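You operate a simulated robot arm through the tools that you are given. There is no shell and no other tool. Be economical: measure what you need, move in short steps, check, and stop when the job is done.

The job below is to be done with a simulated robot arm. You get a single attempt, and the scene is never put back.

## Task
Turn the filter dial to 500. Push the fridge door shut. Take the tub from the store bench top and leave it on the side bench top. Put the vial marked "F" from the wall bench top on the teal tray. Turn the doser dial to 20 ml. Open the lines drawer, put the red reel on the long bench top away in the inside of the lines drawer and shut the drawer again. Put the brown label beaker on the yellow tray. Open the motors door, take the sink plug and leave it on the floor behind the motors door and shut the door again. Put one of the caps from the island bench top on the lower shelf of the cart. Pull the rolls drawer open. The order is free. Set down upright: tub, vial, brown label beaker, cap.

It is judged by the outcome, as a careful person would: the job done as asked, and still so three seconds after it is handed in. It fails if anything else is knocked over, pushed out of place, dropped, spilled or broken. A push-on lid holds only when it is set on centred and level and pressed home; a screw cap is set on level and turned clockwise until tight.

## Robot
A 5-joint arm with a fingered hand on a trunk, on a base that drives. Base frame: it is fixed to the floor where the robot stands at the start and does not move with it; the origin is under the middle of the robot, x ahead of it, y to its left, z up. Readings come in m, rad, newtons and seconds.
With the tool pointing down near the work surface it reaches from about 0.24 to 0.56 m from the robot's upright axis, wherever it stands. Its first joint turns from -2.007 to 2.007 rad. Places, roughly: brown label beaker [-3.75, -2.75, 1]; cap (6x6x3 cm) [-7.4, -1.2, 0.9]; cap (8x8x16 cm) [-7.3, -1.2, 0.9]; doser dial [-2.2, -2.9, 1]; filter dial [0.5, -0.1, 0.9]; floor behind the motors door [-4.5, -0.1, 0.1]; fridge door [0.3, -2.3, 0.4]; inside of the lines drawer [-1.5, 1.1, 0.6]; lines drawer [-1.5, 1.1, 0.7]; lower shelf of the cart [-4.5, 1.4, 0.2]; motors door [-4.5, 0.2, 0.4]; red reel (6x6x4 cm) [-3.6, -2.7, 0.9]; rolls drawer [0.6, -1.3, 0.7]; side bench top [-0.5, 1.2, 0.8]; sink plug (4x4x12 cm) [-4.8, -2.7, 0.9]; teal tray (23x13x3 cm) [-1.3, -2.7, 0.9]; tub [0.5, -1.75, 1]; vial [-1, -2.75, 0.75]; yellow tray (20x9x4 cm) [-4.4, -2.7, 0.9]. The tool tilts only in the upright plane through the base axis and itself; it spins freely about its own axis. Payload 2.9 kg.
The TCP is the grasp point between the finger pads, 0.022 m short of the fingertips. In the tool frame z runs along the fingers and y along their closing line. Largest opening 0.124 m; the body of the gripper starts 0.06 m behind the TCP. The gripper is a hand of 3 fingers: y runs from the thumb to the fingers, the wrist lies at [0, 0, -0.218] in the tool frame, and closing takes about 1.5 s.
Orientation is that of the tool frame in the base frame, as a unit quaternion [x, y, z, w]. With the fingers straight down and closing along the base's y, the tool's x points along the base's -x, its y along +y and its z along -z.

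## Interface
- The arm moves only by the tool apply_moves. Its argument "moves" is a list of rows, each a list of 2 entries, a list of its own where there are three numbers: the shift along the base's x, y, z in m, then the turn, a rotation vector about the base's x, y, z in rad. In form: [[[dx, dy, dz], [ax, ay, az]], ...]. A call has 1 to 8 rows; each row is the pose to reach, as a shift and turn from the pose commanded when the call began. "fingers" is the closure, from 0 (fully open) to 1 (shut), set as the call begins (left out, the last holds). A row lasts 0.2 s, in which the tool goes at most 0.05 m and 0.15 rad; a call with a longer step from one row to the next is refused whole, and so is a gripper value outside its range. Where a pose cannot be reached the arm comes as near as it can. A force on the tool above 40 N (or 10 N above the force at the start of the call, whichever is more), or a blocked arm, ends the call early, and 0.2 s more pass. Each finger travels about 0.153 m/s and halts on what it meets, pressing with about 32 N; the grip force reading is that of the motor and also rises with nothing between the fingers. The clock runs only during rows and for 0.2 s after the last one: add rows that repeat a pose to give the fingers time. The reply holds the time, the measured pose of the TCP, the force on the tool along the base axes, the opening and the grip force, in the units named above and with some noise, with the torque about the TCP (base axes, N m) and any sound that the robot's microphone picked up.
- Cameras (640 x 400 px; columns grow to the right, rows downward): "scene" is now at [0.0125, 0.1111, 1.7029]; the picture's right is [-0.42, -0.91, 0.00], its down [-0.66, 0.31, -0.68] and it looks along [0.62, -0.29, -0.73] (base axes); focal length 272 px, centre (320, 200). "wrist" rides on the gripper at [0.064, -0.037, -0.075] in the tool frame; the picture's right is [0.50, 0.87, 0.00], its down [-0.62, 0.36, -0.70] and it looks along [-0.61, 0.35, 0.71] (tool axes); focal length 230 px, centre (320, 200). There is no depth. A picture from a camera that has moved, and an enlarged one, comes with that camera's place and axes in the base frame and with its lens.
- grab_frame(camera): a new picture of that camera. No time passes.
- raise_lower(by): slides the trunk up (or, below 0, down) by that many m; the arm and the scene camera ride with it, the base frame stays. It gives what a move gives, with no picture.
- drive_base(legs): drives the robot by 1 to 6 legs, each [ahead, left, turn to the left] in m, m and rad, along the robot's own axes; the way and the turn of a leg run together, so that a leg with both is an arc; at most 1.5 m and 3.142 rad a leg. The arm and the cameras ride along, it lands a little off, and it stops where it bumps. It gives what a move gives.
- set_grasp(shape): the hand has 3 fingers and takes this shape, open, in about a second: jaw (thumb against the fingers, like two jaws); tri (thumb and two fingers); tip (a fingertip pinch); poke (one finger out to press); point (the index stretched); flat (the hand flat); cup (the hand cupped); fist (a fist). The gripper value then closes the fingers along that shape, each until it touches; the sizes above hold for jaw. It gives what a move gives, with no picture.
- turn_head(pan, tilt): turns the head with the scene camera to pan (to the left, within 2.705 rad either way) and tilt (down, from -0.506 to 1.204), counted from straight ahead of the robot. It gives what a move gives.
- close_up(camera, box): a new picture of the part [left, top, right, bottom] of that camera's present view, enlarged. No time passes.
- job_done(): hands the job in; it is judged then, once.

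Work in short steps. Places have to be worked out from the pictures, the camera data and where the tool is seen: move nearer, look again, correct. Check each grasp and each placing, and mend what went wrong. You have 525 turns and 300 pictures in all, those below and enlarged ones among them. Open the gripper and draw the arm clear of the work before you hand the job in, unless the task says otherwise; then end with one line.

The tools are called after ">>>" by a JSON object that holds its "method" and its "body". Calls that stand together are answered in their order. apply_moves: Moves the arm, as the interface text tells. Its arguments: {"type":"object","properties":{"moves":{"type":"array"},"fingers":{"type":"number"}},"required":["moves"]} The other tools are called the same way: raise_lower (by) slides the trunk up or down; set_grasp (shape) gives the hand a shape; drive_base (legs) drives the base; turn_head (pan, tilt) turns the head that bears the scene camera; grab_frame (camera) takes a picture; close_up (camera, box) takes an enlarged picture of a part of a camera's view; job_done () hands the job in.

At the start:

```text
time_s: 0.0
position: [0.3749, -0.0816, 1.1918]
ee_rot: [0.0, 1.0, 0.0, 0.0]
ft_force: [-0.1, -0.4, 0.4]
ft_torque: [-0.01, -0.03, 0.03]
finger_gap: 0.124
grip_force: 0.1
shape: jaw
trunk travel left (down, up): [-0.8, 0.19]
robot x, y, heading: [-0.0024, -0.0005, -0.004]
head pan, tilt: [-0.436, 0.819]
```

scene: 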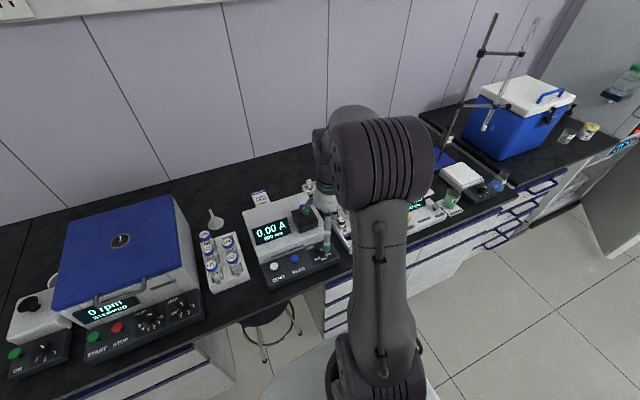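
wrist: 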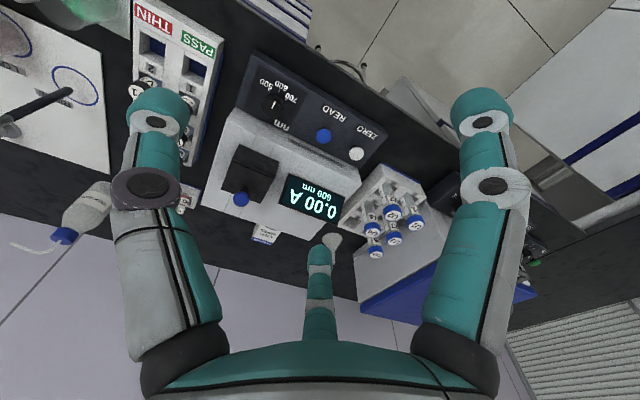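

The filter dial looks to be the dial on the spectrophotometer in front of the robot, marked in nm. I'll enlarge both views of it.

>>> {"method": "close_up", "body": {"camera": "wrist", "box": [200, 40, 400, 165]}}

>>> {"method": "close_up", "body": {"camera": "scene", "box": [230, 170, 390, 290]}}

```text
3.20 times, centred on (300, 102) of wrist
camera zoom: at [0.3105, -0.1181, 1.2666], right [-0.5, 0.87, 0.0], down [0.62, 0.36, 0.7], along [0.61, 0.35, -0.71], focal length 736 px, centre (384, 512)
```

zoom: 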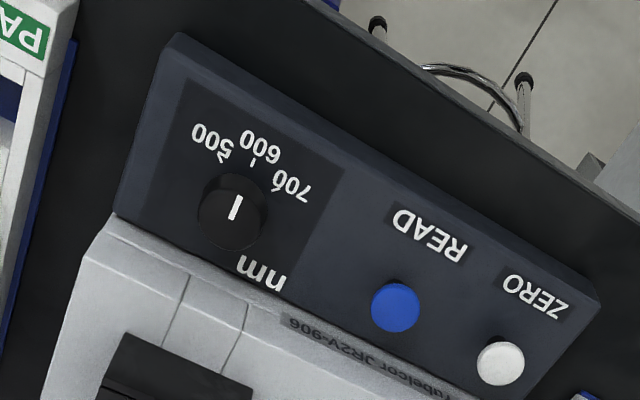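

```text
3.33 times, centred on (310, 230) of scene
camera zoom: at [0.0125, 0.1111, 1.7029], right [-0.42, -0.91, 0.0], down [-0.66, 0.31, -0.68], along [0.62, -0.29, -0.73], focal length 906 px, centre (353, 100)
```

zoom: 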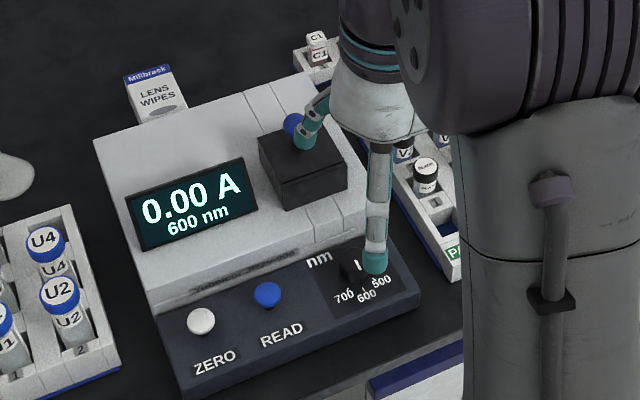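

The knob works out at about (0.471, -0.109, 0.916). It points at 600 and needs roughly +45° (counterclockwise from above) to reach 500. I'll close the jaw in the air to see how the fingers meet.

>>> {"method": "apply_moves", "body": {"moves": [[[0, 0, 0], [0, 0, 0]], [[0, 0, 0], [0, 0, 0]], [[0, 0, 0], [0, 0, 0]], [[0, 0, 0], [0, 0, 0]], [[0, 0, 0], [0, 0, 0]]], "fingers": 0.7}}

>>> {"method": "grab_frame", "body": {"camera": "wrist"}}

```text
time_s: 1.2
position: [0.3755, -0.0819, 1.1909]
ee_rot: [0.0, 1.0, 0.0, -0.001]
ft_force: [0.0, -0.6, 0.2]
ft_torque: [0.01, 0.0, 0.01]
finger_gap: 0.0375
grip_force: 0.1
shape: jaw
trunk travel left (down, up): [-0.8, 0.19]
robot x, y, heading: [-0.0041, 0.0008, -0.004]
head pan, tilt: [-0.436, 0.819]
```

```text
295 pictures are left
camera wrist: at [0.3105, -0.1182, 1.2666], right [-0.5, 0.87, 0.0], down [0.62, 0.36, 0.7], along [0.61, 0.35, -0.71], focal length 230 px, centre (320, 200)
```

wrist: 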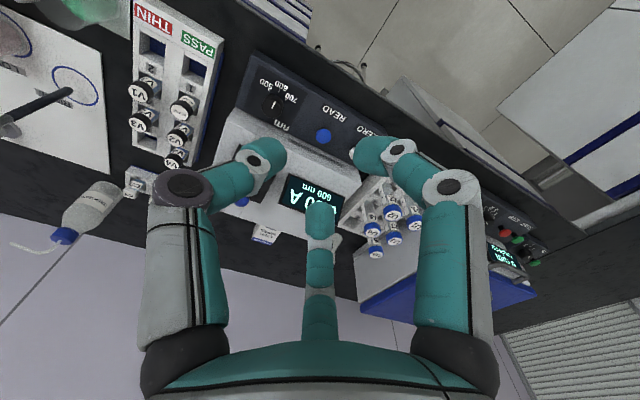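

Jaw uses the thumb against two fingers about 4.6 cm apart, which is wide for a 3 cm knob. I'll look at the tip shape.

>>> {"method": "set_grasp", "body": {"shape": "tip"}}

>>> {"method": "apply_moves", "body": {"moves": [[[0, 0, 0], [0, 0, 0]], [[0, 0, 0], [0, 0, 0]], [[0, 0, 0], [0, 0, 0]], [[0, 0, 0], [0, 0, 0]], [[0, 0, 0], [0, 0, 0]]], "fingers": 0.5}}

>>> {"method": "grab_frame", "body": {"camera": "wrist"}}

```text
time_s: 2.1
position: [0.3749, -0.0807, 1.1914]
ee_rot: [0.001, 1.0, 0.001, 0.0]
ft_force: [0.3, -0.7, -0.1]
ft_torque: [0.0, 0.02, -0.03]
finger_gap: 0.124
grip_force: 0.0
shape: tip
trunk travel left (down, up): [-0.8, 0.19]
robot x, y, heading: [0.0049, -0.0009, 0.0]
head pan, tilt: [-0.436, 0.819]
```

```text
time_s: 3.3
position: [0.3746, -0.0807, 1.1915]
ee_rot: [0.0, 1.0, 0.0, 0.0]
ft_force: [-0.5, 0.1, 0.4]
ft_torque: [-0.02, -0.04, -0.02]
finger_gap: 0.0623
grip_force: 0.0
shape: tip
trunk travel left (down, up): [-0.8, 0.19]
robot x, y, heading: [-0.0008, 0.0021, -0.004]
head pan, tilt: [-0.436, 0.819]
```

```text
294 pictures are left
camera wrist: at [0.3105, -0.1182, 1.2666], right [-0.5, 0.87, 0.0], down [0.62, 0.36, 0.7], along [0.61, 0.35, -0.71], focal length 230 px, centre (320, 200)
```

wrist: 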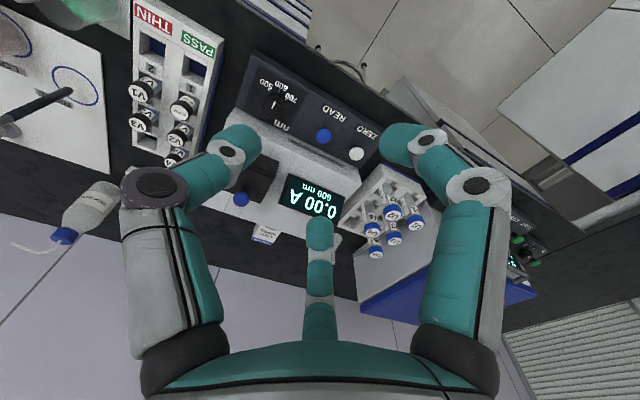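

Tip looks much like jaw so far, so I'll close it further to compare.

>>> {"method": "apply_moves", "body": {"moves": [[[0, 0, 0], [0, 0, 0]], [[0, 0, 0], [0, 0, 0]], [[0, 0, 0], [0, 0, 0]]], "fingers": 0.85}}

>>> {"method": "grab_frame", "body": {"camera": "wrist"}}

```text
time_s: 4.1
position: [0.3745, -0.0807, 1.1922]
ee_rot: [0.0, 1.0, 0.0, 0.0]
ft_force: [0.1, -0.5, 0.0]
ft_torque: [-0.02, 0.0, 0.02]
finger_gap: 0.0187
grip_force: 0.0
shape: tip
trunk travel left (down, up): [-0.8, 0.19]
robot x, y, heading: [-0.0013, -0.0031, -0.0]
head pan, tilt: [-0.436, 0.819]
```

```text
293 pictures are left
camera wrist: at [0.3105, -0.1182, 1.2666], right [-0.5, 0.87, 0.0], down [0.62, 0.36, 0.7], along [0.61, 0.35, -0.71], focal length 230 px, centre (320, 200)
```

wrist: 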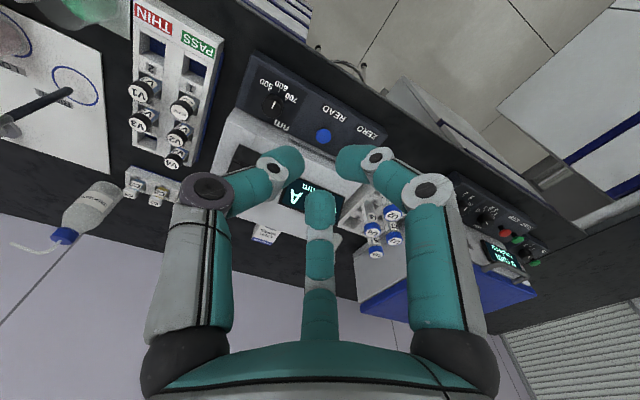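

Tip brings the two fingers to about 3 cm spacing, which suits small items. I'll move over the knob with a 6 cm opening and come down to z≈0.96 to look.

>>> {"method": "apply_moves", "body": {"moves": [[[0.048, -0.014, 0], [0, 0, 0]], [[0.096, -0.028, 0], [0, 0, 0]], [[0.096, -0.028, -0.048], [0, 0, 0]], [[0.096, -0.028, -0.096], [0, 0, 0]], [[0.096, -0.028, -0.144], [0, 0, 0]], [[0.096, -0.028, -0.19], [0, 0, 0]], [[0.096, -0.028, -0.22], [0, 0, 0]]], "fingers": 0.5}}

>>> {"method": "grab_frame", "body": {"camera": "wrist"}}

```text
time_s: 5.7
position: [0.4745, -0.1144, 0.9691]
ee_rot: [0.0, 1.0, 0.0, 0.0]
ft_force: [0.6, -0.4, 0.0]
ft_torque: [0.01, 0.02, 0.0]
finger_gap: 0.0614
grip_force: 0.0
shape: tip
trunk travel left (down, up): [-0.8, 0.19]
robot x, y, heading: [-0.0007, 0.0018, 0.002]
head pan, tilt: [-0.436, 0.819]
```

```text
292 pictures are left
camera wrist: at [0.4088, -0.1505, 1.0446], right [-0.5, 0.87, 0.0], down [0.62, 0.36, 0.7], along [0.61, 0.35, -0.71], focal length 230 px, centre (320, 200)
```

wrist: 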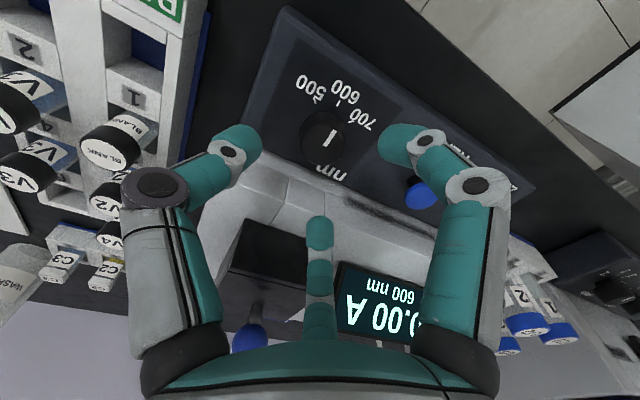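

The knob sits between the fingertips. I'll shift slightly and descend in small steps, watching the force.

>>> {"method": "apply_moves", "body": {"moves": [[[-0.003, 0.003, -0.03], [0, 0, 0]], [[-0.003, 0.003, -0.052], [0, 0, 0]], [[-0.003, 0.003, -0.052], [0, 0, 0]]]}}

>>> {"method": "grab_frame", "body": {"camera": "wrist"}}

```text
time_s: 6.5
position: [0.4698, -0.109, 0.9204]
ee_rot: [-0.001, 1.0, 0.001, 0.0]
ft_force: [0.6, -0.2, -0.4]
ft_torque: [-0.05, 0.0, 0.0]
finger_gap: 0.0614
grip_force: 0.2
shape: tip
trunk travel left (down, up): [-0.8, 0.19]
robot x, y, heading: [-0.0002, 0.0016, 0.002]
head pan, tilt: [-0.436, 0.819]
```

```text
291 pictures are left
camera wrist: at [0.4052, -0.1459, 0.9952], right [-0.5, 0.87, 0.0], down [0.62, 0.36, 0.7], along [0.61, 0.35, -0.71], focal length 230 px, centre (320, 200)
```

wrist: 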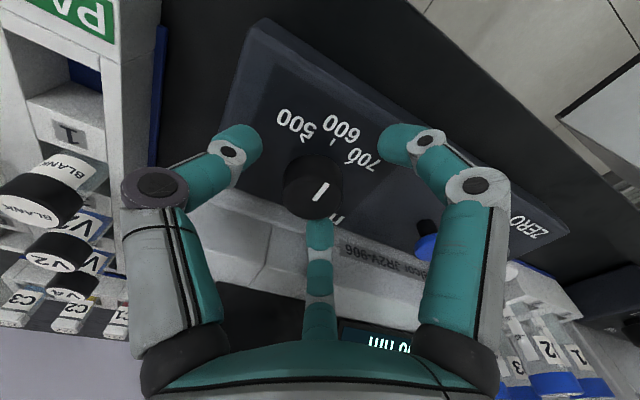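

The knob is centred between the fingers. I'll drop 8 mm more and close on it.

>>> {"method": "apply_moves", "body": {"moves": [[[0, 0, -0.008], [0, 0, 0]], [[0, 0, -0.008], [0, 0, 0]]]}}

>>> {"method": "apply_moves", "body": {"moves": [[[0, 0, 0], [0, 0, 0]], [[0, 0, 0], [0, 0, 0]], [[0, 0, 0], [0, 0, 0]]], "fingers": 0.85}}

>>> {"method": "grab_frame", "body": {"camera": "wrist"}}

```text
time_s: 7.1
position: [0.4688, -0.1081, 0.9123]
ee_rot: [0.0, 1.0, 0.0, 0.0]
ft_force: [-1.0, -1.0, 0.6]
ft_torque: [0.02, -0.05, 0.01]
finger_gap: 0.0614
grip_force: 0.0
shape: tip
trunk travel left (down, up): [-0.8, 0.19]
robot x, y, heading: [-0.0017, 0.0023, 0.001]
head pan, tilt: [-0.436, 0.819]
```

```text
time_s: 7.9
position: [0.4682, -0.1081, 0.9128]
ee_rot: [0.0, 1.0, 0.0, -0.001]
ft_force: [-4.2, 2.4, -6.1]
ft_torque: [0.04, 0.06, 0.01]
finger_gap: 0.0228
grip_force: 31.6
shape: tip
trunk travel left (down, up): [-0.8, 0.19]
robot x, y, heading: [0.002, 0.0009, 0.004]
head pan, tilt: [-0.436, 0.819]
```

```text
290 pictures are left
camera wrist: at [0.4042, -0.1439, 0.9873], right [-0.5, 0.87, 0.0], down [0.62, 0.36, 0.7], along [0.61, 0.35, -0.71], focal length 230 px, centre (320, 200)
```

wrist: 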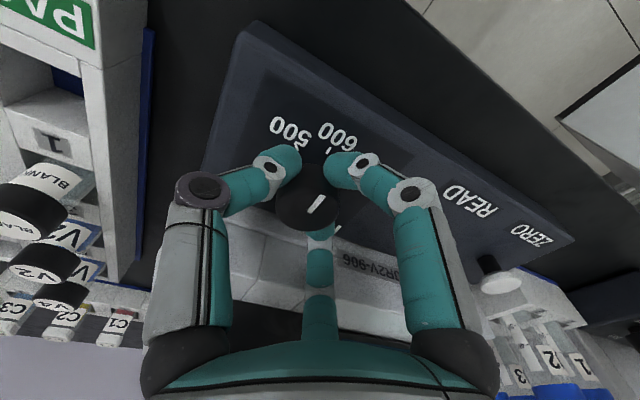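

The knob is held at a 23 mm gap with 31 N. I'll turn it +0.79 rad about z.

>>> {"method": "apply_moves", "body": {"moves": [[[0, 0, 0], [0, 0, 0.14]], [[0, 0, 0], [0, 0, 0.28]], [[0, 0, 0], [0, 0, 0.42]], [[0, 0, 0], [0, 0, 0.56]], [[0, 0, 0], [0, 0, 0.7]], [[0, 0, 0], [0, 0, 0.79]], [[0, 0, 0], [0, 0, 0.79]]]}}

>>> {"method": "grab_frame", "body": {"camera": "wrist"}}

```text
time_s: 9.5
position: [0.4702, -0.1122, 0.9111]
ee_rot: [-0.384, 0.923, 0.002, 0.003]
ft_force: [5.8, -35.7, 10.0]
ft_torque: [-0.6, -0.29, -0.3]
finger_gap: 0.0234
grip_force: 31.9
shape: tip
trunk travel left (down, up): [-0.8, 0.19]
robot x, y, heading: [-0.0011, 0.0021, 0.001]
head pan, tilt: [-0.436, 0.819]
```

```text
289 pictures are left
camera wrist: at [0.4496, -0.1845, 0.9859], right [-0.97, 0.25, 0.0], down [0.18, 0.69, 0.71], along [0.18, 0.68, -0.71], focal length 230 px, centre (320, 200)
```

wrist: 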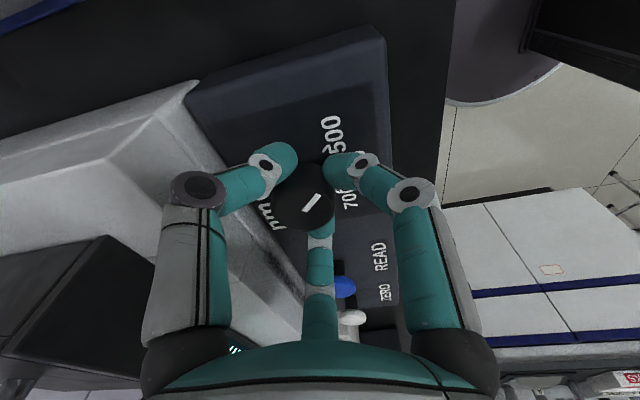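

The pointer seems to lag a little and there is a side load. I'll release, rise and look.

>>> {"method": "apply_moves", "body": {"moves": [[[0, 0, 0], [0, 0, 0.79]], [[0, 0, 0], [0, 0, 0.79]], [[0, 0, 0.03], [0, 0, 0.79]], [[0, 0, 0.06], [0, 0, 0.79]]], "fingers": 0.5}}

>>> {"method": "close_up", "body": {"camera": "wrist", "box": [220, 60, 440, 200]}}

```text
refused: row 1 steps farther than a row can; nothing moved
```

```text
2.86 times, centred on (330, 130) of wrist
camera zoom: at [0.4496, -0.1845, 0.9859], right [-0.97, 0.25, 0.0], down [0.18, 0.69, 0.71], along [0.18, 0.68, -0.71], focal length 657 px, centre (291, 400)
```

zoom: 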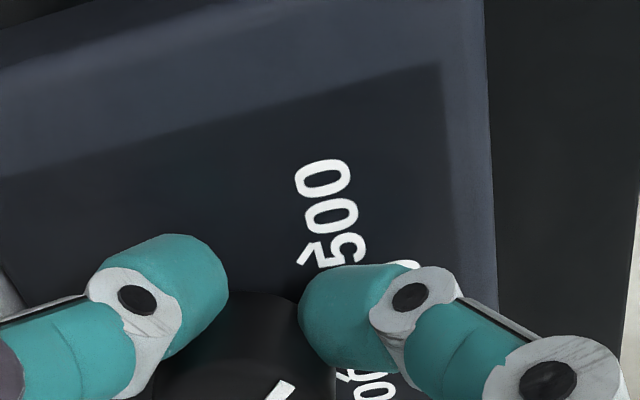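

Shifts count from the pose at the start of the call, so I'll redo the release with no turn.

>>> {"method": "apply_moves", "body": {"moves": [[[0, 0, 0], [0, 0, 0]], [[0, 0, 0], [0, 0, 0]], [[0, 0, 0.03], [0, 0, 0]], [[0, 0, 0.06], [0, 0, 0]]], "fingers": 0.5}}

>>> {"method": "close_up", "body": {"camera": "wrist", "box": [220, 40, 440, 180]}}

```text
time_s: 10.5
position: [0.4682, -0.1058, 0.9698]
ee_rot: [-0.385, 0.923, 0.0, -0.001]
ft_force: [0.9, 0.3, -0.9]
ft_torque: [-0.03, -0.04, -0.02]
finger_gap: 0.0618
grip_force: 0.0
shape: tip
trunk travel left (down, up): [-0.8, 0.19]
robot x, y, heading: [-0.0012, 0.0018, -0.002]
head pan, tilt: [-0.436, 0.819]
```

```text
2.86 times, centred on (330, 110) of wrist
camera zoom: at [0.4483, -0.1777, 1.0454], right [-0.97, 0.25, 0.0], down [0.18, 0.69, 0.7], along [0.18, 0.68, -0.71], focal length 657 px, centre (291, 457)
```

zoom: 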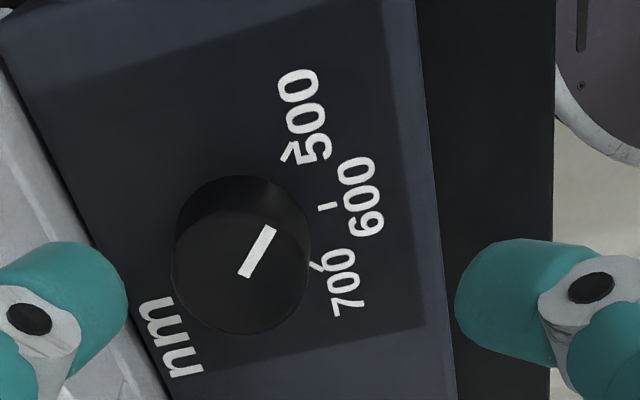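

The pointer now lies at 45°, in line with the 500 tick. I'll raise the arm and check the display, then look around.

>>> {"method": "apply_moves", "body": {"moves": [[[0, 0, 0.05], [0, 0, -0.14]], [[0, 0, 0.1], [0, 0, -0.28]], [[-0.03, 0, 0.15], [0, 0, -0.42]], [[-0.06, 0, 0.2], [0, 0, -0.56]], [[-0.1, 0, 0.22], [0, 0, -0.7]], [[-0.14, 0, 0.22], [0, 0, -0.79]], [[-0.18, 0, 0.22], [0, 0, -0.79]]], "fingers": 0.5}}

>>> {"method": "grab_frame", "body": {"camera": "wrist"}}

>>> {"method": "turn_head", "body": {"pan": -1.3, "tilt": 0.5}}

>>> {"method": "grab_frame", "body": {"camera": "scene"}}

```text
refused: row 3 steps farther than a row can; nothing moved
```

```text
286 pictures are left
camera wrist: at [0.4483, -0.1777, 1.0454], right [-0.97, 0.25, 0.0], down [0.18, 0.69, 0.7], along [0.18, 0.68, -0.71], focal length 230 px, centre (320, 200)
```

wrist: 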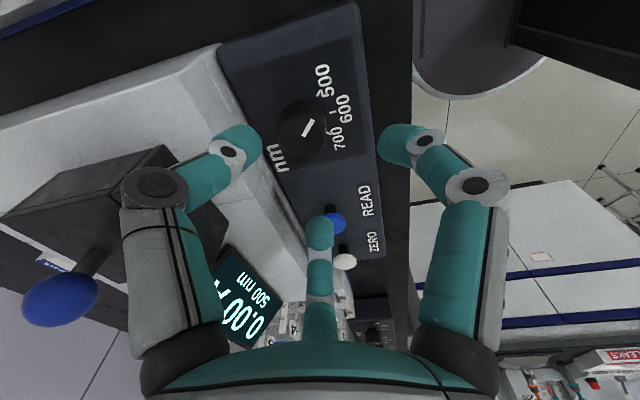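

```text
time_s: 11.7
position: [0.4682, -0.1078, 0.9696]
ee_rot: [-0.385, 0.923, 0.0, 0.0]
ft_force: [0.3, 1.0, -0.7]
ft_torque: [0.0, 0.05, 0.01]
finger_gap: 0.0614
grip_force: 0.0
shape: tip
trunk travel left (down, up): [-0.8, 0.19]
robot x, y, heading: [-0.0004, -0.0022, 0.001]
head pan, tilt: [-1.3, 0.499]
```

```text
285 pictures are left
camera scene: at [-0.0352, 0.0571, 1.7303], right [-0.96, -0.27, 0.0], down [-0.13, 0.46, -0.88], along [0.24, -0.85, -0.48], focal length 272 px, centre (320, 200)
```

scene: 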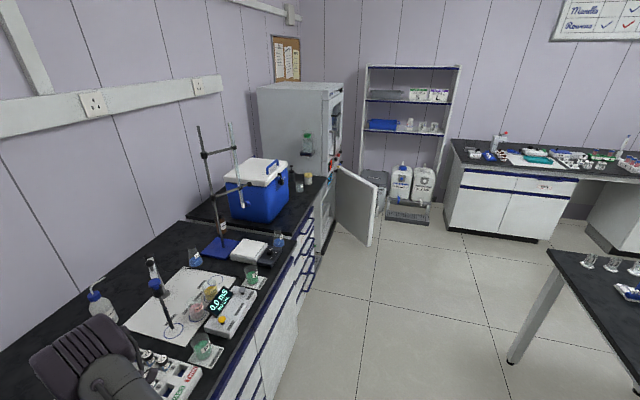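

The display now reads 500 nm, so the filter dial is done. I'll raise and tuck the arm, then survey the room.

>>> {"method": "apply_moves", "body": {"moves": [[[0, 0, 0.05], [0, 0, -0.14]], [[0, 0, 0.1], [0, 0, -0.28]], [[0, 0, 0.15], [0, 0, -0.42]], [[0, 0, 0.2], [0, 0, -0.56]], [[-0.045, 0, 0.21], [0, 0, -0.7]], [[-0.09, 0, 0.21], [0, 0, -0.79]], [[-0.13, 0, 0.21], [0, 0, -0.79]]], "fingers": 0.5}}

>>> {"method": "turn_head", "body": {"pan": -2.2, "tilt": 0.4}}

>>> {"method": "grab_frame", "body": {"camera": "scene"}}

>>> {"method": "turn_head", "body": {"pan": 2.6, "tilt": 0.4}}

>>> {"method": "grab_frame", "body": {"camera": "scene"}}

>>> {"method": "turn_head", "body": {"pan": 1.5, "tilt": 0.6}}

>>> {"method": "grab_frame", "body": {"camera": "scene"}}

```text
time_s: 13.3
position: [0.335, -0.1022, 1.1827]
ee_rot: [0.001, 1.0, 0.001, 0.0]
ft_force: [-0.6, -0.8, 0.5]
ft_torque: [0.0, 0.0, 0.02]
finger_gap: 0.0619
grip_force: 0.0
shape: tip
trunk travel left (down, up): [-0.8, 0.19]
robot x, y, heading: [0.0007, 0.0015, -0.005]
head pan, tilt: [-1.3, 0.499]
```

```text
time_s: 14.5
position: [0.3393, -0.1032, 1.182]
ee_rot: [0.0, 1.0, 0.0, -0.001]
ft_force: [-0.1, -0.4, 0.4]
ft_torque: [0.01, -0.02, 0.02]
finger_gap: 0.0617
grip_force: 0.2
shape: tip
trunk travel left (down, up): [-0.8, 0.19]
robot x, y, heading: [0.0038, 0.0039, -0.004]
head pan, tilt: [-2.201, 0.4]
```

```text
284 pictures are left
camera scene: at [-0.1142, 0.0699, 1.7395], right [-0.81, 0.59, 0.0], down [0.23, 0.31, -0.92], along [-0.54, -0.74, -0.39], focal length 272 px, centre (320, 200)
```

scene: 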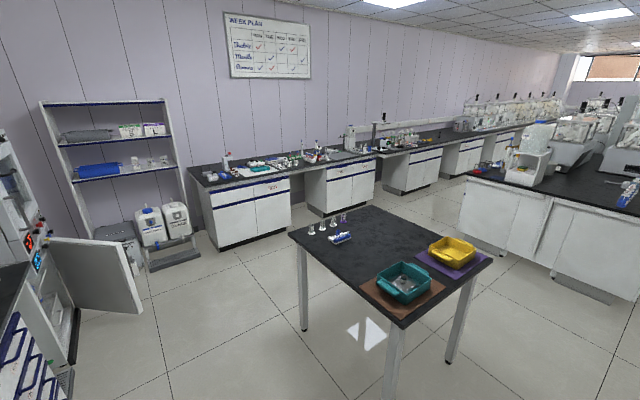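

```text
time_s: 18.3
position: [0.3377, -0.1035, 1.1826]
ee_rot: [-0.001, 1.0, 0.0, -0.001]
ft_force: [-0.1, -0.6, 0.2]
ft_torque: [0.0, -0.05, 0.01]
finger_gap: 0.0618
grip_force: 0.1
shape: tip
trunk travel left (down, up): [-0.8, 0.19]
robot x, y, heading: [-0.0049, -0.0018, -0.005]
head pan, tilt: [2.601, 0.4]
```

```text
283 pictures are left
camera scene: at [-0.1392, 0.1926, 1.7395], right [0.52, 0.86, 0.0], down [0.33, -0.2, -0.92], along [-0.79, 0.47, -0.39], focal length 272 px, centre (320, 200)
```

scene: 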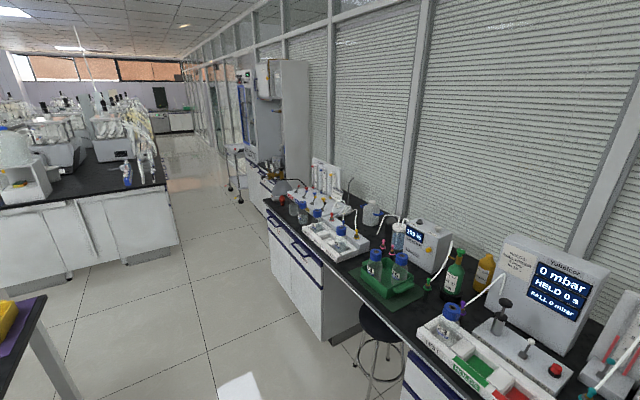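

```text
time_s: 19.6
position: [0.3383, -0.1038, 1.183]
ee_rot: [0.0, 1.0, -0.001, 0.001]
ft_force: [0.1, -0.2, 0.6]
ft_torque: [-0.03, 0.0, 0.0]
finger_gap: 0.0614
grip_force: 0.0
shape: tip
trunk travel left (down, up): [-0.8, 0.19]
robot x, y, heading: [0.0007, 0.0026, 0.006]
head pan, tilt: [1.499, 0.6]
```

```text
282 pictures are left
camera scene: at [-0.0536, 0.233, 1.7212], right [1.0, -0.07, 0.0], down [-0.04, -0.56, -0.83], along [0.06, 0.82, -0.56], focal length 272 px, centre (320, 200)
```

scene: 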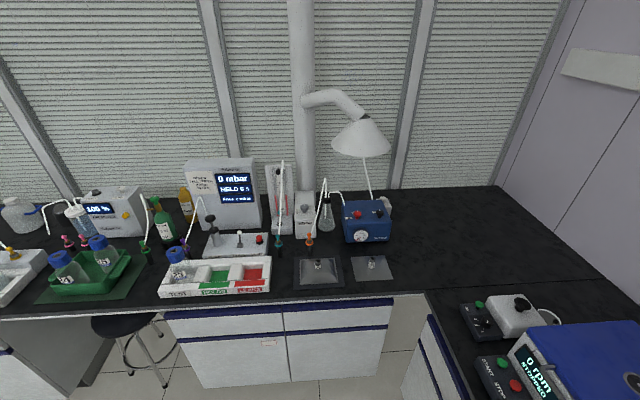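

The room layout is clear, including a free-standing table at about x -1.6 to -0.85, y -1.3 to -0.37. I'll strafe right along the front bench toward the tub and look ahead.

>>> {"method": "drive_base", "body": {"legs": [[-0.05, -1.35, 0]]}}

>>> {"method": "turn_head", "body": {"pan": -0.7, "tilt": 0.75}}

>>> {"method": "grab_frame", "body": {"camera": "scene"}}

>>> {"method": "turn_head", "body": {"pan": 0.3, "tilt": 0.95}}

>>> {"method": "grab_frame", "body": {"camera": "scene"}}

```text
time_s: 26.3
position: [0.3058, -1.4242, 1.1825]
ee_rot: [-0.012, 1.0, 0.0, 0.0]
ft_force: [-0.1, -0.5, -0.5]
ft_torque: [0.0, 0.05, 0.02]
finger_gap: 0.0618
grip_force: 0.1
shape: tip
trunk travel left (down, up): [-0.8, 0.19]
robot x, y, heading: [-0.0338, -1.3286, 0.024]
head pan, tilt: [1.499, 0.6]
```

```text
time_s: 28.3
position: [0.3051, -1.4247, 1.1815]
ee_rot: [-0.013, 1.0, -0.001, 0.0]
ft_force: [-0.6, -0.7, -0.2]
ft_torque: [-0.01, 0.01, 0.0]
finger_gap: 0.0616
grip_force: 0.1
shape: tip
trunk travel left (down, up): [-0.8, 0.19]
robot x, y, heading: [-0.0363, -1.3289, 0.021]
head pan, tilt: [-0.7, 0.75]
```

```text
281 pictures are left
camera scene: at [-0.0334, -1.2372, 1.7084], right [-0.63, -0.78, 0.0], down [-0.53, 0.43, -0.73], along [0.57, -0.46, -0.68], focal length 272 px, centre (320, 200)
```

scene: 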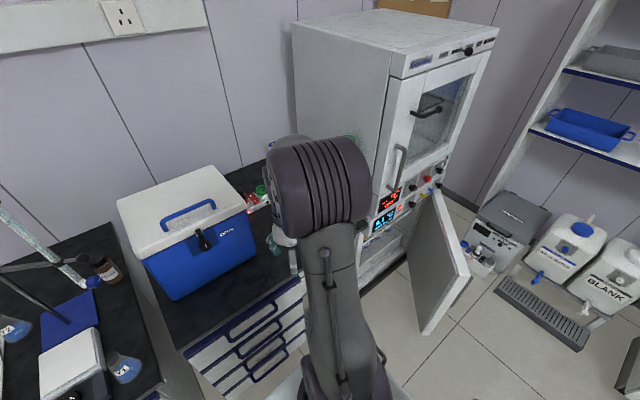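

```text
time_s: 29.6
position: [0.3063, -1.4236, 1.182]
ee_rot: [-0.013, 1.0, 0.0, -0.001]
ft_force: [0.5, 0.7, 0.0]
ft_torque: [0.0, 0.01, -0.01]
finger_gap: 0.0617
grip_force: 0.0
shape: tip
trunk travel left (down, up): [-0.8, 0.19]
robot x, y, heading: [-0.0368, -1.3266, 0.025]
head pan, tilt: [0.3, 0.949]
```

```text
280 pictures are left
camera scene: at [-0.0291, -1.1623, 1.6928], right [0.32, -0.95, 0.0], down [-0.77, -0.26, -0.58], along [0.55, 0.18, -0.81], focal length 272 px, centre (320, 200)
```

scene: 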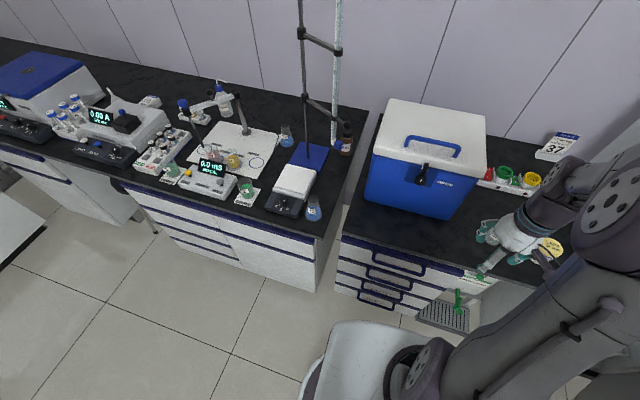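

The tub, with a yellowish lid, seems to sit just beyond the gripper. I'll look with the wrist camera.

>>> {"method": "grab_frame", "body": {"camera": "wrist"}}

>>> {"method": "close_up", "body": {"camera": "scene", "box": [330, 200, 490, 310]}}

```text
279 pictures are left
camera wrist: at [0.2411, -1.4625, 1.2572], right [-0.52, 0.85, 0.0], down [0.61, 0.37, 0.7], along [0.6, 0.36, -0.71], focal length 230 px, centre (320, 200)
```

wrist: 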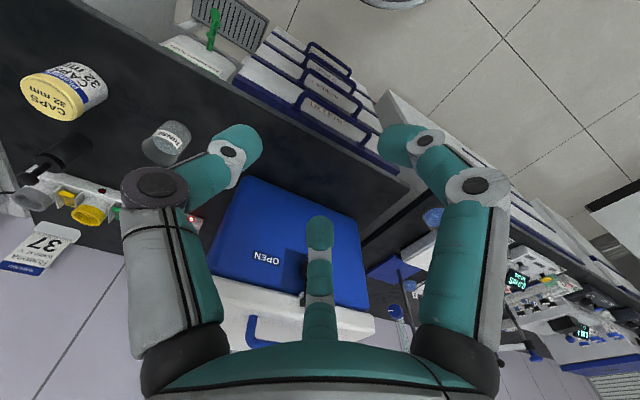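

```text
3.64 times, centred on (410, 255) of scene
camera zoom: at [-0.0291, -1.1623, 1.6928], right [0.32, -0.95, 0.0], down [-0.77, -0.26, -0.58], along [0.55, 0.18, -0.81], focal length 988 px, centre (-7, 0)
```

zoom: 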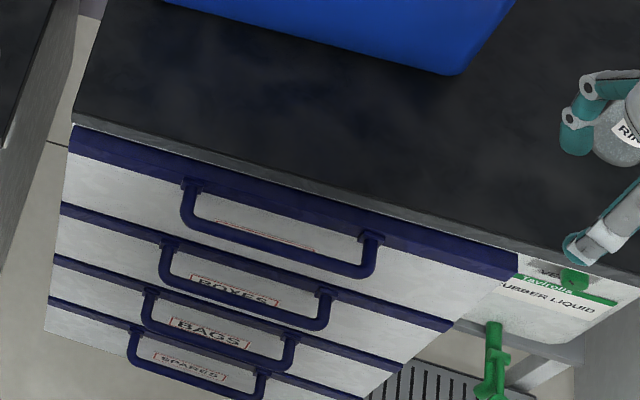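

The tub reads "CAPS 32 mm" and sits at about (0.51, -1.70). The open fridge door's free edge is near (0.05, -2.08). I'll edge toward the tub and set the jaw.

>>> {"method": "drive_base", "body": {"legs": [[0.07, -0.27, -0.02]]}}

>>> {"method": "set_grasp", "body": {"shape": "jaw"}}

>>> {"method": "grab_frame", "body": {"camera": "wrist"}}

```text
time_s: 31.6
position: [0.3781, -1.7062, 1.1825]
ee_rot: [0.0, 1.0, 0.0, 0.0]
ft_force: [0.5, 0.8, 0.1]
ft_torque: [0.01, -0.01, 0.0]
finger_gap: 0.0617
grip_force: 0.1
shape: tip
trunk travel left (down, up): [-0.8, 0.19]
robot x, y, heading: [0.0418, -1.607, 0.003]
head pan, tilt: [0.3, 0.949]
```

```text
time_s: 32.5
position: [0.3783, -1.7055, 1.1821]
ee_rot: [0.0, 1.0, 0.0, 0.001]
ft_force: [0.4, 0.0, 0.6]
ft_torque: [0.03, -0.02, 0.01]
finger_gap: 0.1236
grip_force: 0.0
shape: jaw
trunk travel left (down, up): [-0.8, 0.19]
robot x, y, heading: [0.0395, -1.6017, -0.001]
head pan, tilt: [0.3, 0.949]
```

```text
277 pictures are left
camera wrist: at [0.313, -1.743, 1.2573], right [-0.5, 0.87, 0.0], down [0.62, 0.36, 0.7], along [0.61, 0.35, -0.71], focal length 230 px, centre (320, 200)
```

wrist: 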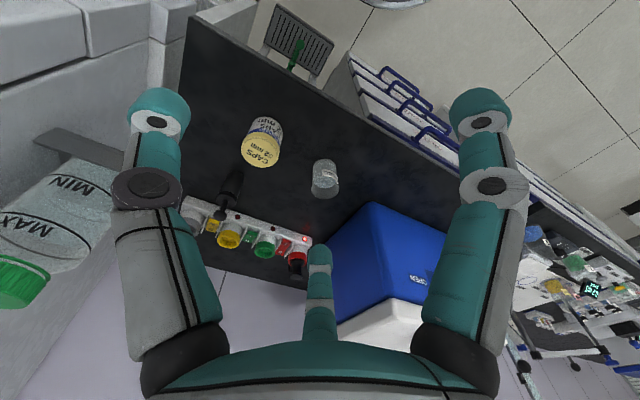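

Triangulation puts the tub lid at about (0.547, -1.724, 0.92), roughly 6 cm across and 7 cm tall. I'll move above it with the fingers open and check.

>>> {"method": "apply_moves", "body": {"moves": [[[0.045, -0.005, 0], [0, 0, 0]], [[0.09, -0.01, 0], [0, 0, 0]], [[0.135, -0.015, 0], [0, 0, 0]], [[0.167, -0.0185, 0], [0, 0, 0]], [[0.167, -0.0185, -0.045], [0, 0, 0]], [[0.167, -0.0185, -0.09], [0, 0, 0]], [[0.167, -0.0185, -0.135], [0, 0, 0]], [[0.167, -0.0185, -0.17], [0, 0, 0]]], "fingers": 0}}

>>> {"method": "grab_frame", "body": {"camera": "wrist"}}

```text
time_s: 34.3
position: [0.5449, -1.7227, 1.0122]
ee_rot: [0.0, 1.0, 0.0, 0.001]
ft_force: [-0.2, -0.1, 0.0]
ft_torque: [0.01, -0.01, -0.01]
finger_gap: 0.1241
grip_force: 0.1
shape: jaw
trunk travel left (down, up): [-0.8, 0.19]
robot x, y, heading: [0.0411, -1.6052, -0.001]
head pan, tilt: [0.3, 0.949]
```

```text
276 pictures are left
camera wrist: at [0.4796, -1.7598, 1.0884], right [-0.5, 0.87, 0.0], down [0.62, 0.36, 0.7], along [0.61, 0.35, -0.71], focal length 230 px, centre (320, 200)
```

wrist: 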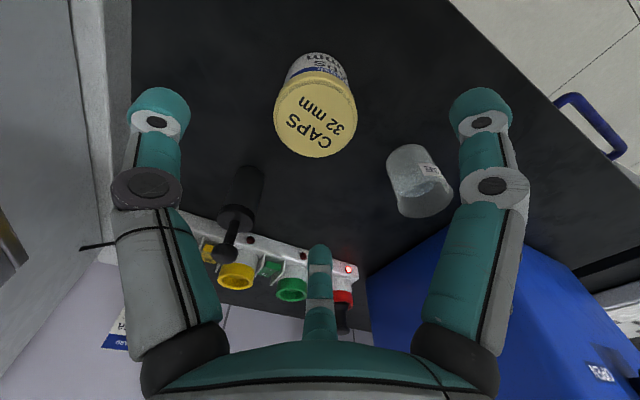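

Refined, the tub centre is (0.541, -1.727) with the lid top at 0.937. I'll descend around it to z≈0.90.

>>> {"method": "apply_moves", "body": {"moves": [[[-0.004, -0.004, -0.04], [0, 0, 0]], [[-0.004, -0.004, -0.08], [0, 0, 0]], [[-0.004, -0.004, -0.11], [0, 0, 0]], [[-0.004, -0.004, -0.11], [0, 0, 0]]]}}

>>> {"method": "grab_frame", "body": {"camera": "wrist"}}

```text
time_s: 35.3
position: [0.5406, -1.7295, 0.9044]
ee_rot: [0.001, 1.0, 0.0, 0.0]
ft_force: [-0.1, 0.5, -0.3]
ft_torque: [-0.02, -0.01, -0.01]
finger_gap: 0.1241
grip_force: 0.0
shape: jaw
trunk travel left (down, up): [-0.8, 0.19]
robot x, y, heading: [0.0412, -1.6021, -0.0]
head pan, tilt: [0.3, 0.949]
```

```text
275 pictures are left
camera wrist: at [0.4759, -1.7661, 0.9783], right [-0.5, 0.87, 0.0], down [0.62, 0.36, 0.7], along [0.61, 0.35, -0.71], focal length 230 px, centre (320, 200)
```

wrist: 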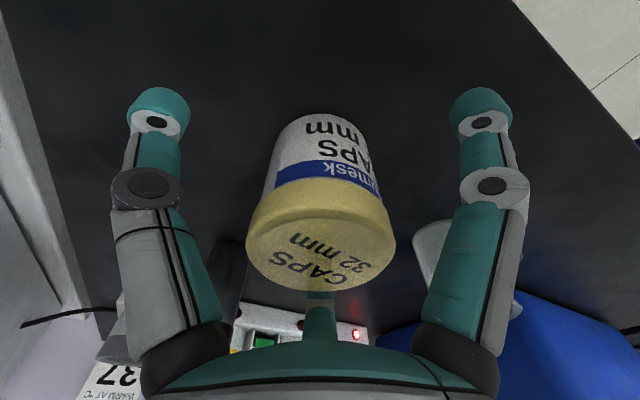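

Centred. I'll close on the tub body.

>>> {"method": "apply_moves", "body": {"moves": [[[0, 0, -0.004], [0, 0, 0]], [[0, 0, -0.004], [0, 0, 0]], [[0, 0, -0.004], [0, 0, 0]], [[0, 0, -0.004], [0, 0, 0]], [[0, 0, -0.004], [0, 0, 0]]], "fingers": 0.62}}

>>> {"method": "apply_moves", "body": {"moves": [[[0, 0, 0.03], [0, 0, 0]], [[0, 0, 0.07], [0, 0, 0]], [[0, 0, 0.12], [0, 0, 0]], [[0, 0, 0.12], [0, 0, 0]]]}}

>>> {"method": "grab_frame", "body": {"camera": "wrist"}}

```text
time_s: 36.5
position: [0.5412, -1.729, 0.8992]
ee_rot: [0.0, 1.0, 0.0, 0.0]
ft_force: [-0.3, 0.7, 0.4]
ft_torque: [-0.01, 0.01, 0.0]
finger_gap: 0.0541
grip_force: 32.1
shape: jaw
trunk travel left (down, up): [-0.8, 0.19]
robot x, y, heading: [0.0405, -1.605, 0.005]
head pan, tilt: [0.3, 0.949]
```

```text
time_s: 37.5
position: [0.5411, -1.7309, 1.0169]
ee_rot: [0.0, 1.0, 0.001, 0.0]
ft_force: [-0.1, 0.0, -0.9]
ft_torque: [0.02, -0.03, 0.0]
finger_gap: 0.0539
grip_force: 31.3
shape: jaw
trunk travel left (down, up): [-0.8, 0.19]
robot x, y, heading: [0.0418, -1.6047, -0.003]
head pan, tilt: [0.3, 0.949]
```

```text
274 pictures are left
camera wrist: at [0.4768, -1.7682, 1.092], right [-0.5, 0.87, 0.0], down [0.62, 0.36, 0.7], along [0.61, 0.35, -0.71], focal length 230 px, centre (320, 200)
```

wrist: 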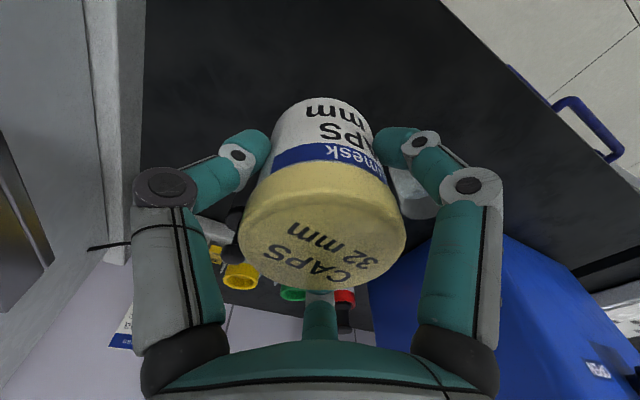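

The tub is held and lifted. I'll tuck the arm in and drive to the side bench.

>>> {"method": "apply_moves", "body": {"moves": [[[0, 0, 0.05], [0, 0, 0]], [[0, 0, 0.1], [0, 0, 0]], [[-0.045, 0.01, 0.12], [0, 0, 0]], [[-0.09, 0.02, 0.12], [0, 0, 0]], [[-0.135, 0.03, 0.12], [0, 0, 0]], [[-0.18, 0.04, 0.12], [0, 0, 0]], [[-0.21, 0.04, 0.12], [0, 0, 0]]]}}

>>> {"method": "drive_base", "body": {"legs": [[-0.2, 0.2, 0], [0, 1.5, 0], [-0.1, 0.15, 1.57]]}}

>>> {"method": "turn_head", "body": {"pan": 0.45, "tilt": 0.7}}

>>> {"method": "grab_frame", "body": {"camera": "scene"}}

```text
refused: row 3 steps farther than a row can; nothing moved
```

```text
time_s: 50.3
position: [-0.221, 0.6206, 1.0163]
ee_rot: [0.714, -0.7, 0.0, 0.0]
ft_force: [0.5, 0.0, -1.4]
ft_torque: [0.0, 0.02, -0.05]
finger_gap: 0.0537
grip_force: 32.2
shape: jaw
trunk travel left (down, up): [-0.8, 0.19]
robot x, y, heading: [-0.3388, 0.1195, 1.596]
head pan, tilt: [0.3, 0.949]
```

```text
time_s: 51.0
position: [-0.2206, 0.6216, 1.0151]
ee_rot: [0.714, -0.701, 0.0, 0.0]
ft_force: [0.1, 0.5, -0.1]
ft_torque: [0.01, -0.02, -0.01]
finger_gap: 0.0537
grip_force: 32.0
shape: jaw
trunk travel left (down, up): [-0.8, 0.19]
robot x, y, heading: [-0.3387, 0.121, 1.594]
head pan, tilt: [0.45, 0.7]
```

```text
273 pictures are left
camera scene: at [-0.5215, 0.1313, 1.7125], right [0.89, 0.45, 0.0], down [0.29, -0.58, -0.76], along [-0.35, 0.68, -0.64], focal length 272 px, centre (320, 200)
```

scene: 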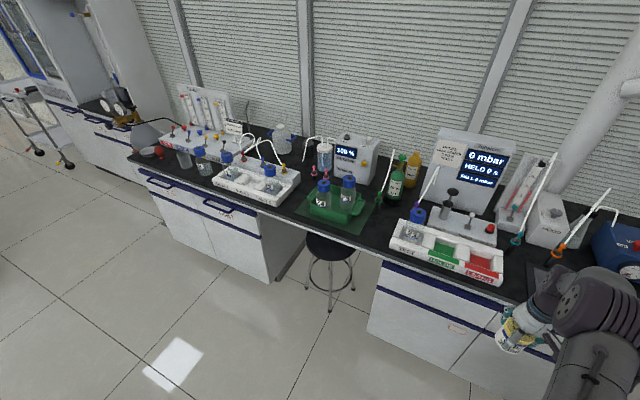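

The drive went cleanly with the tub still held. There is a clear 14 cm gap on the side bench at about (-0.667, 0.97), between the green mat and the white tray. I'll drive left first and then partway ahead.

>>> {"method": "raise_lower", "body": {"by": 0.06}}

>>> {"method": "drive_base", "body": {"legs": [[0, 0.44, 0], [0.25, 0, 0]]}}

>>> {"method": "apply_moves", "body": {"moves": [[[0, 0, 0], [0, 0, 0.14]], [[0, 0, 0], [0, 0, 0.28]], [[0, 0, 0], [0, 0, 0.42]], [[0, 0, 0], [0, 0, 0.56]], [[0, 0, 0], [0, 0, 0.7]], [[0, 0, 0], [0, 0, 0.84]], [[0, 0, 0], [0, 0, 0.98]], [[0, 0, 0], [0, 0, 1.12]]]}}

>>> {"method": "apply_moves", "body": {"moves": [[[0, 0, 0], [0, 0, 0.14]], [[0, 0, 0], [0, 0, 0.28]], [[0, 0, 0], [0, 0, 0.42]], [[0, 0, 0], [0, 0, 0.42]]]}}

>>> {"method": "grab_frame", "body": {"camera": "wrist"}}

>>> {"method": "grab_frame", "body": {"camera": "scene"}}

```text
time_s: 52.0
position: [-0.221, 0.621, 1.0765]
ee_rot: [0.713, -0.701, 0.0, 0.0]
ft_force: [0.1, 0.8, -2.4]
ft_torque: [0.02, 0.02, -0.05]
finger_gap: 0.0541
grip_force: 32.0
shape: jaw
trunk travel left (down, up): [-0.86, 0.13]
robot x, y, heading: [-0.3411, 0.117, 1.593]
head pan, tilt: [0.45, 0.7]
```

```text
time_s: 56.1
position: [-0.6742, 0.8596, 1.0777]
ee_rot: [0.715, -0.699, 0.0, 0.0]
ft_force: [-0.4, -0.2, 0.1]
ft_torque: [-0.03, 0.01, 0.03]
finger_gap: 0.0537
grip_force: 32.1
shape: jaw
trunk travel left (down, up): [-0.86, 0.13]
robot x, y, heading: [-0.7894, 0.3532, 1.595]
head pan, tilt: [0.45, 0.7]
```

```text
time_s: 57.9
position: [-0.6739, 0.8596, 1.076]
ee_rot: [0.977, -0.211, 0.0, -0.001]
ft_force: [0.7, 0.6, -1.3]
ft_torque: [-0.02, 0.0, -0.01]
finger_gap: 0.0539
grip_force: 32.3
shape: jaw
trunk travel left (down, up): [-0.86, 0.13]
robot x, y, heading: [-0.79, 0.3564, 1.603]
head pan, tilt: [0.45, 0.7]
```

```text
time_s: 58.9
position: [-0.8186, 0.8651, 1.0778]
ee_rot: [0.999, -0.034, 0.0, 0.0]
ft_force: [-0.6, 0.1, -1.0]
ft_torque: [0.01, -0.01, -0.01]
finger_gap: 0.0536
grip_force: 31.7
shape: jaw
out of reach, approached as far as the arm can: row 1, 2, 3, 4
trunk travel left (down, up): [-0.86, 0.13]
robot x, y, heading: [-0.7876, 0.359, 1.596]
head pan, tilt: [0.45, 0.7]
```

```text
272 pictures are left
camera wrist: at [-0.7535, 0.8971, 1.1532], right [0.44, -0.9, 0.0], down [-0.64, -0.31, 0.7], along [-0.63, -0.31, -0.71], focal length 230 px, centre (320, 200)
```

wrist: 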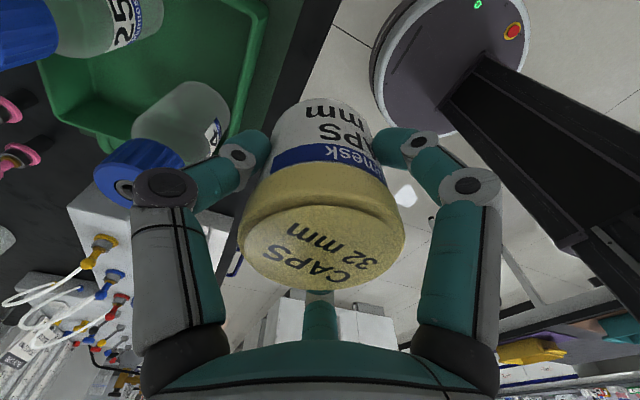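

```text
271 pictures are left
camera scene: at [-0.9705, 0.3683, 1.7727], right [0.89, 0.46, 0.0], down [0.29, -0.57, -0.77], along [-0.35, 0.68, -0.64], focal length 272 px, centre (320, 200)
```

scene: 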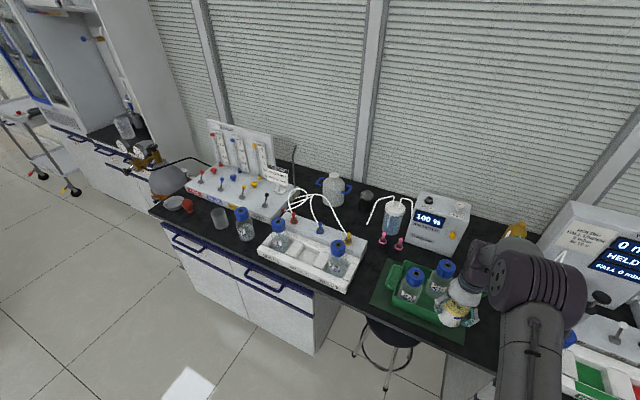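

The spin hit a limit and the arm swung sideways, so the hand is now near the green tray, though everything looks untouched. I'll turn the spin back in small steps.

>>> {"method": "apply_moves", "body": {"moves": [[[0, 0, 0.02], [0, 0, -0.14]], [[0, 0, 0.02], [0, 0, -0.28]], [[0, 0, 0.02], [0, 0, -0.42]], [[0, 0, 0.02], [0, 0, -0.56]]]}}

>>> {"method": "grab_frame", "body": {"camera": "scene"}}

```text
time_s: 59.9
position: [-0.8216, 0.8646, 1.0968]
ee_rot: [0.95, -0.311, 0.0, 0.001]
ft_force: [-0.1, 0.0, -1.4]
ft_torque: [0.01, -0.02, 0.01]
finger_gap: 0.0536
grip_force: 31.7
shape: jaw
trunk travel left (down, up): [-0.86, 0.13]
robot x, y, heading: [-0.7889, 0.3604, 1.597]
head pan, tilt: [0.45, 0.7]
```

```text
270 pictures are left
camera scene: at [-0.9716, 0.368, 1.7726], right [0.89, 0.46, 0.0], down [0.29, -0.57, -0.76], along [-0.35, 0.68, -0.64], focal length 272 px, centre (320, 200)
```

scene: 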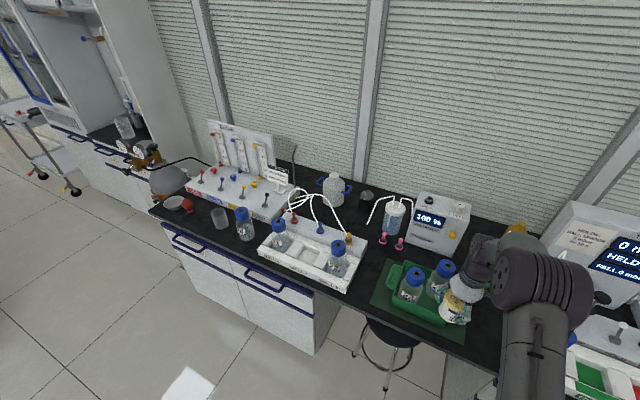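

The commanded pose follows the reached one. I'll move right to x≈-0.667 at the current y, then advance the base a little.

>>> {"method": "apply_moves", "body": {"moves": [[[0.04, 0, 0], [0, 0, 0]], [[0.08, 0, 0], [0, 0, 0]], [[0.12, 0, 0], [0, 0, 0]], [[0.154, 0, 0], [0, 0, 0]], [[0.154, 0, 0], [0, 0, 0]]]}}

>>> {"method": "grab_frame", "body": {"camera": "wrist"}}

>>> {"method": "grab_frame", "body": {"camera": "scene"}}

```text
time_s: 61.1
position: [-0.6691, 0.8645, 1.0943]
ee_rot: [0.951, -0.309, -0.001, 0.001]
ft_force: [-0.5, 0.6, -1.1]
ft_torque: [0.02, 0.0, -0.03]
finger_gap: 0.0538
grip_force: 32.4
shape: jaw
trunk travel left (down, up): [-0.86, 0.13]
robot x, y, heading: [-0.7901, 0.3555, 1.595]
head pan, tilt: [0.45, 0.7]
```

```text
269 pictures are left
camera wrist: at [-0.5986, 0.8577, 1.1699], right [-0.1, -0.99, 0.0], down [-0.71, 0.07, 0.7], along [-0.7, 0.07, -0.71], focal length 230 px, centre (320, 200)
```

wrist: 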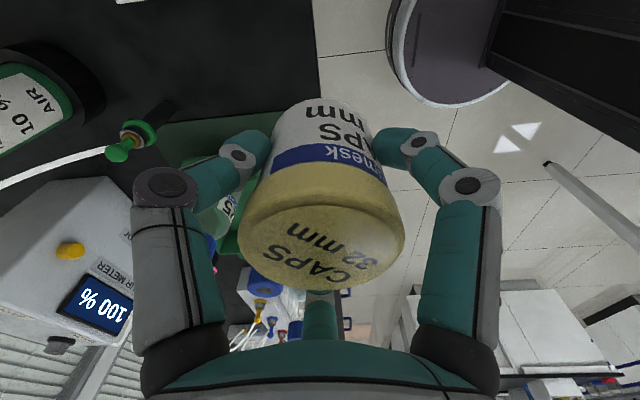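

```text
268 pictures are left
camera scene: at [-0.9728, 0.3682, 1.7725], right [0.89, 0.46, 0.0], down [0.3, -0.57, -0.76], along [-0.35, 0.68, -0.64], focal length 272 px, centre (320, 200)
```

scene: 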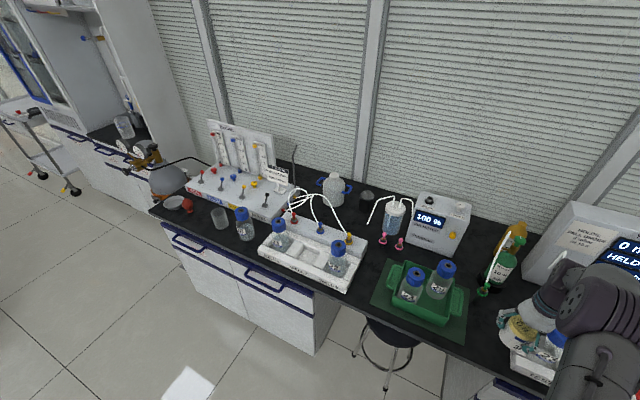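

The gap runs from about x -0.724 to -0.607. I'll drive ahead 0.11 to bring the tub over it, then lower.

>>> {"method": "drive_base", "body": {"legs": [[0.11, 0, 0]]}}

>>> {"method": "grab_frame", "body": {"camera": "scene"}}

>>> {"method": "grab_frame", "body": {"camera": "wrist"}}

```text
time_s: 62.3
position: [-0.6738, 0.9718, 1.095]
ee_rot: [0.951, -0.309, 0.001, 0.0]
ft_force: [-0.6, -0.2, -1.5]
ft_torque: [0.02, 0.04, 0.04]
finger_gap: 0.0536
grip_force: 32.4
shape: jaw
trunk travel left (down, up): [-0.86, 0.13]
robot x, y, heading: [-0.7911, 0.4632, 1.594]
head pan, tilt: [0.45, 0.7]
```

```text
267 pictures are left
camera scene: at [-0.9744, 0.475, 1.7726], right [0.89, 0.46, 0.0], down [0.29, -0.57, -0.77], along [-0.35, 0.68, -0.64], focal length 272 px, centre (320, 200)
```

scene: 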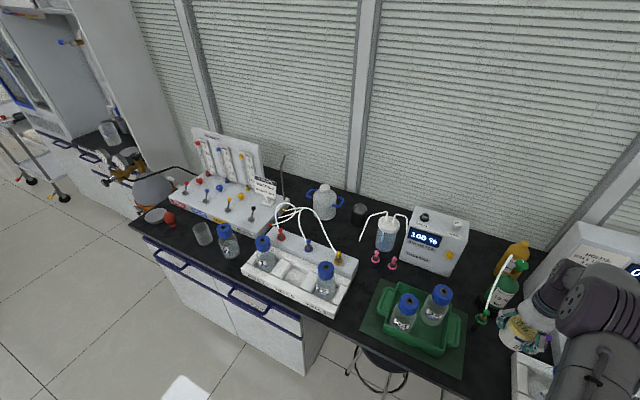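

```text
266 pictures are left
camera wrist: at [-0.6009, 0.9646, 1.1699], right [-0.11, -0.99, 0.0], down [-0.71, 0.07, 0.7], along [-0.7, 0.07, -0.71], focal length 230 px, centre (320, 200)
```

wrist: 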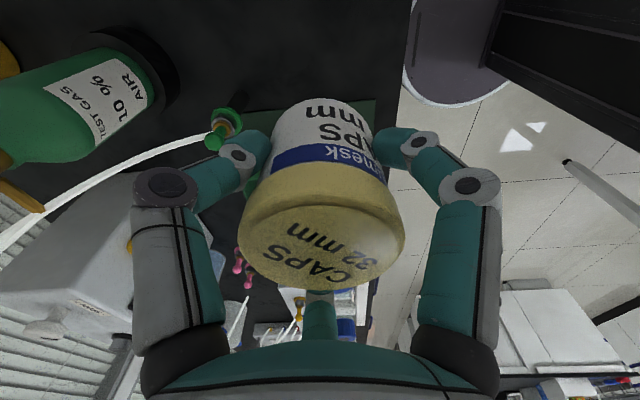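

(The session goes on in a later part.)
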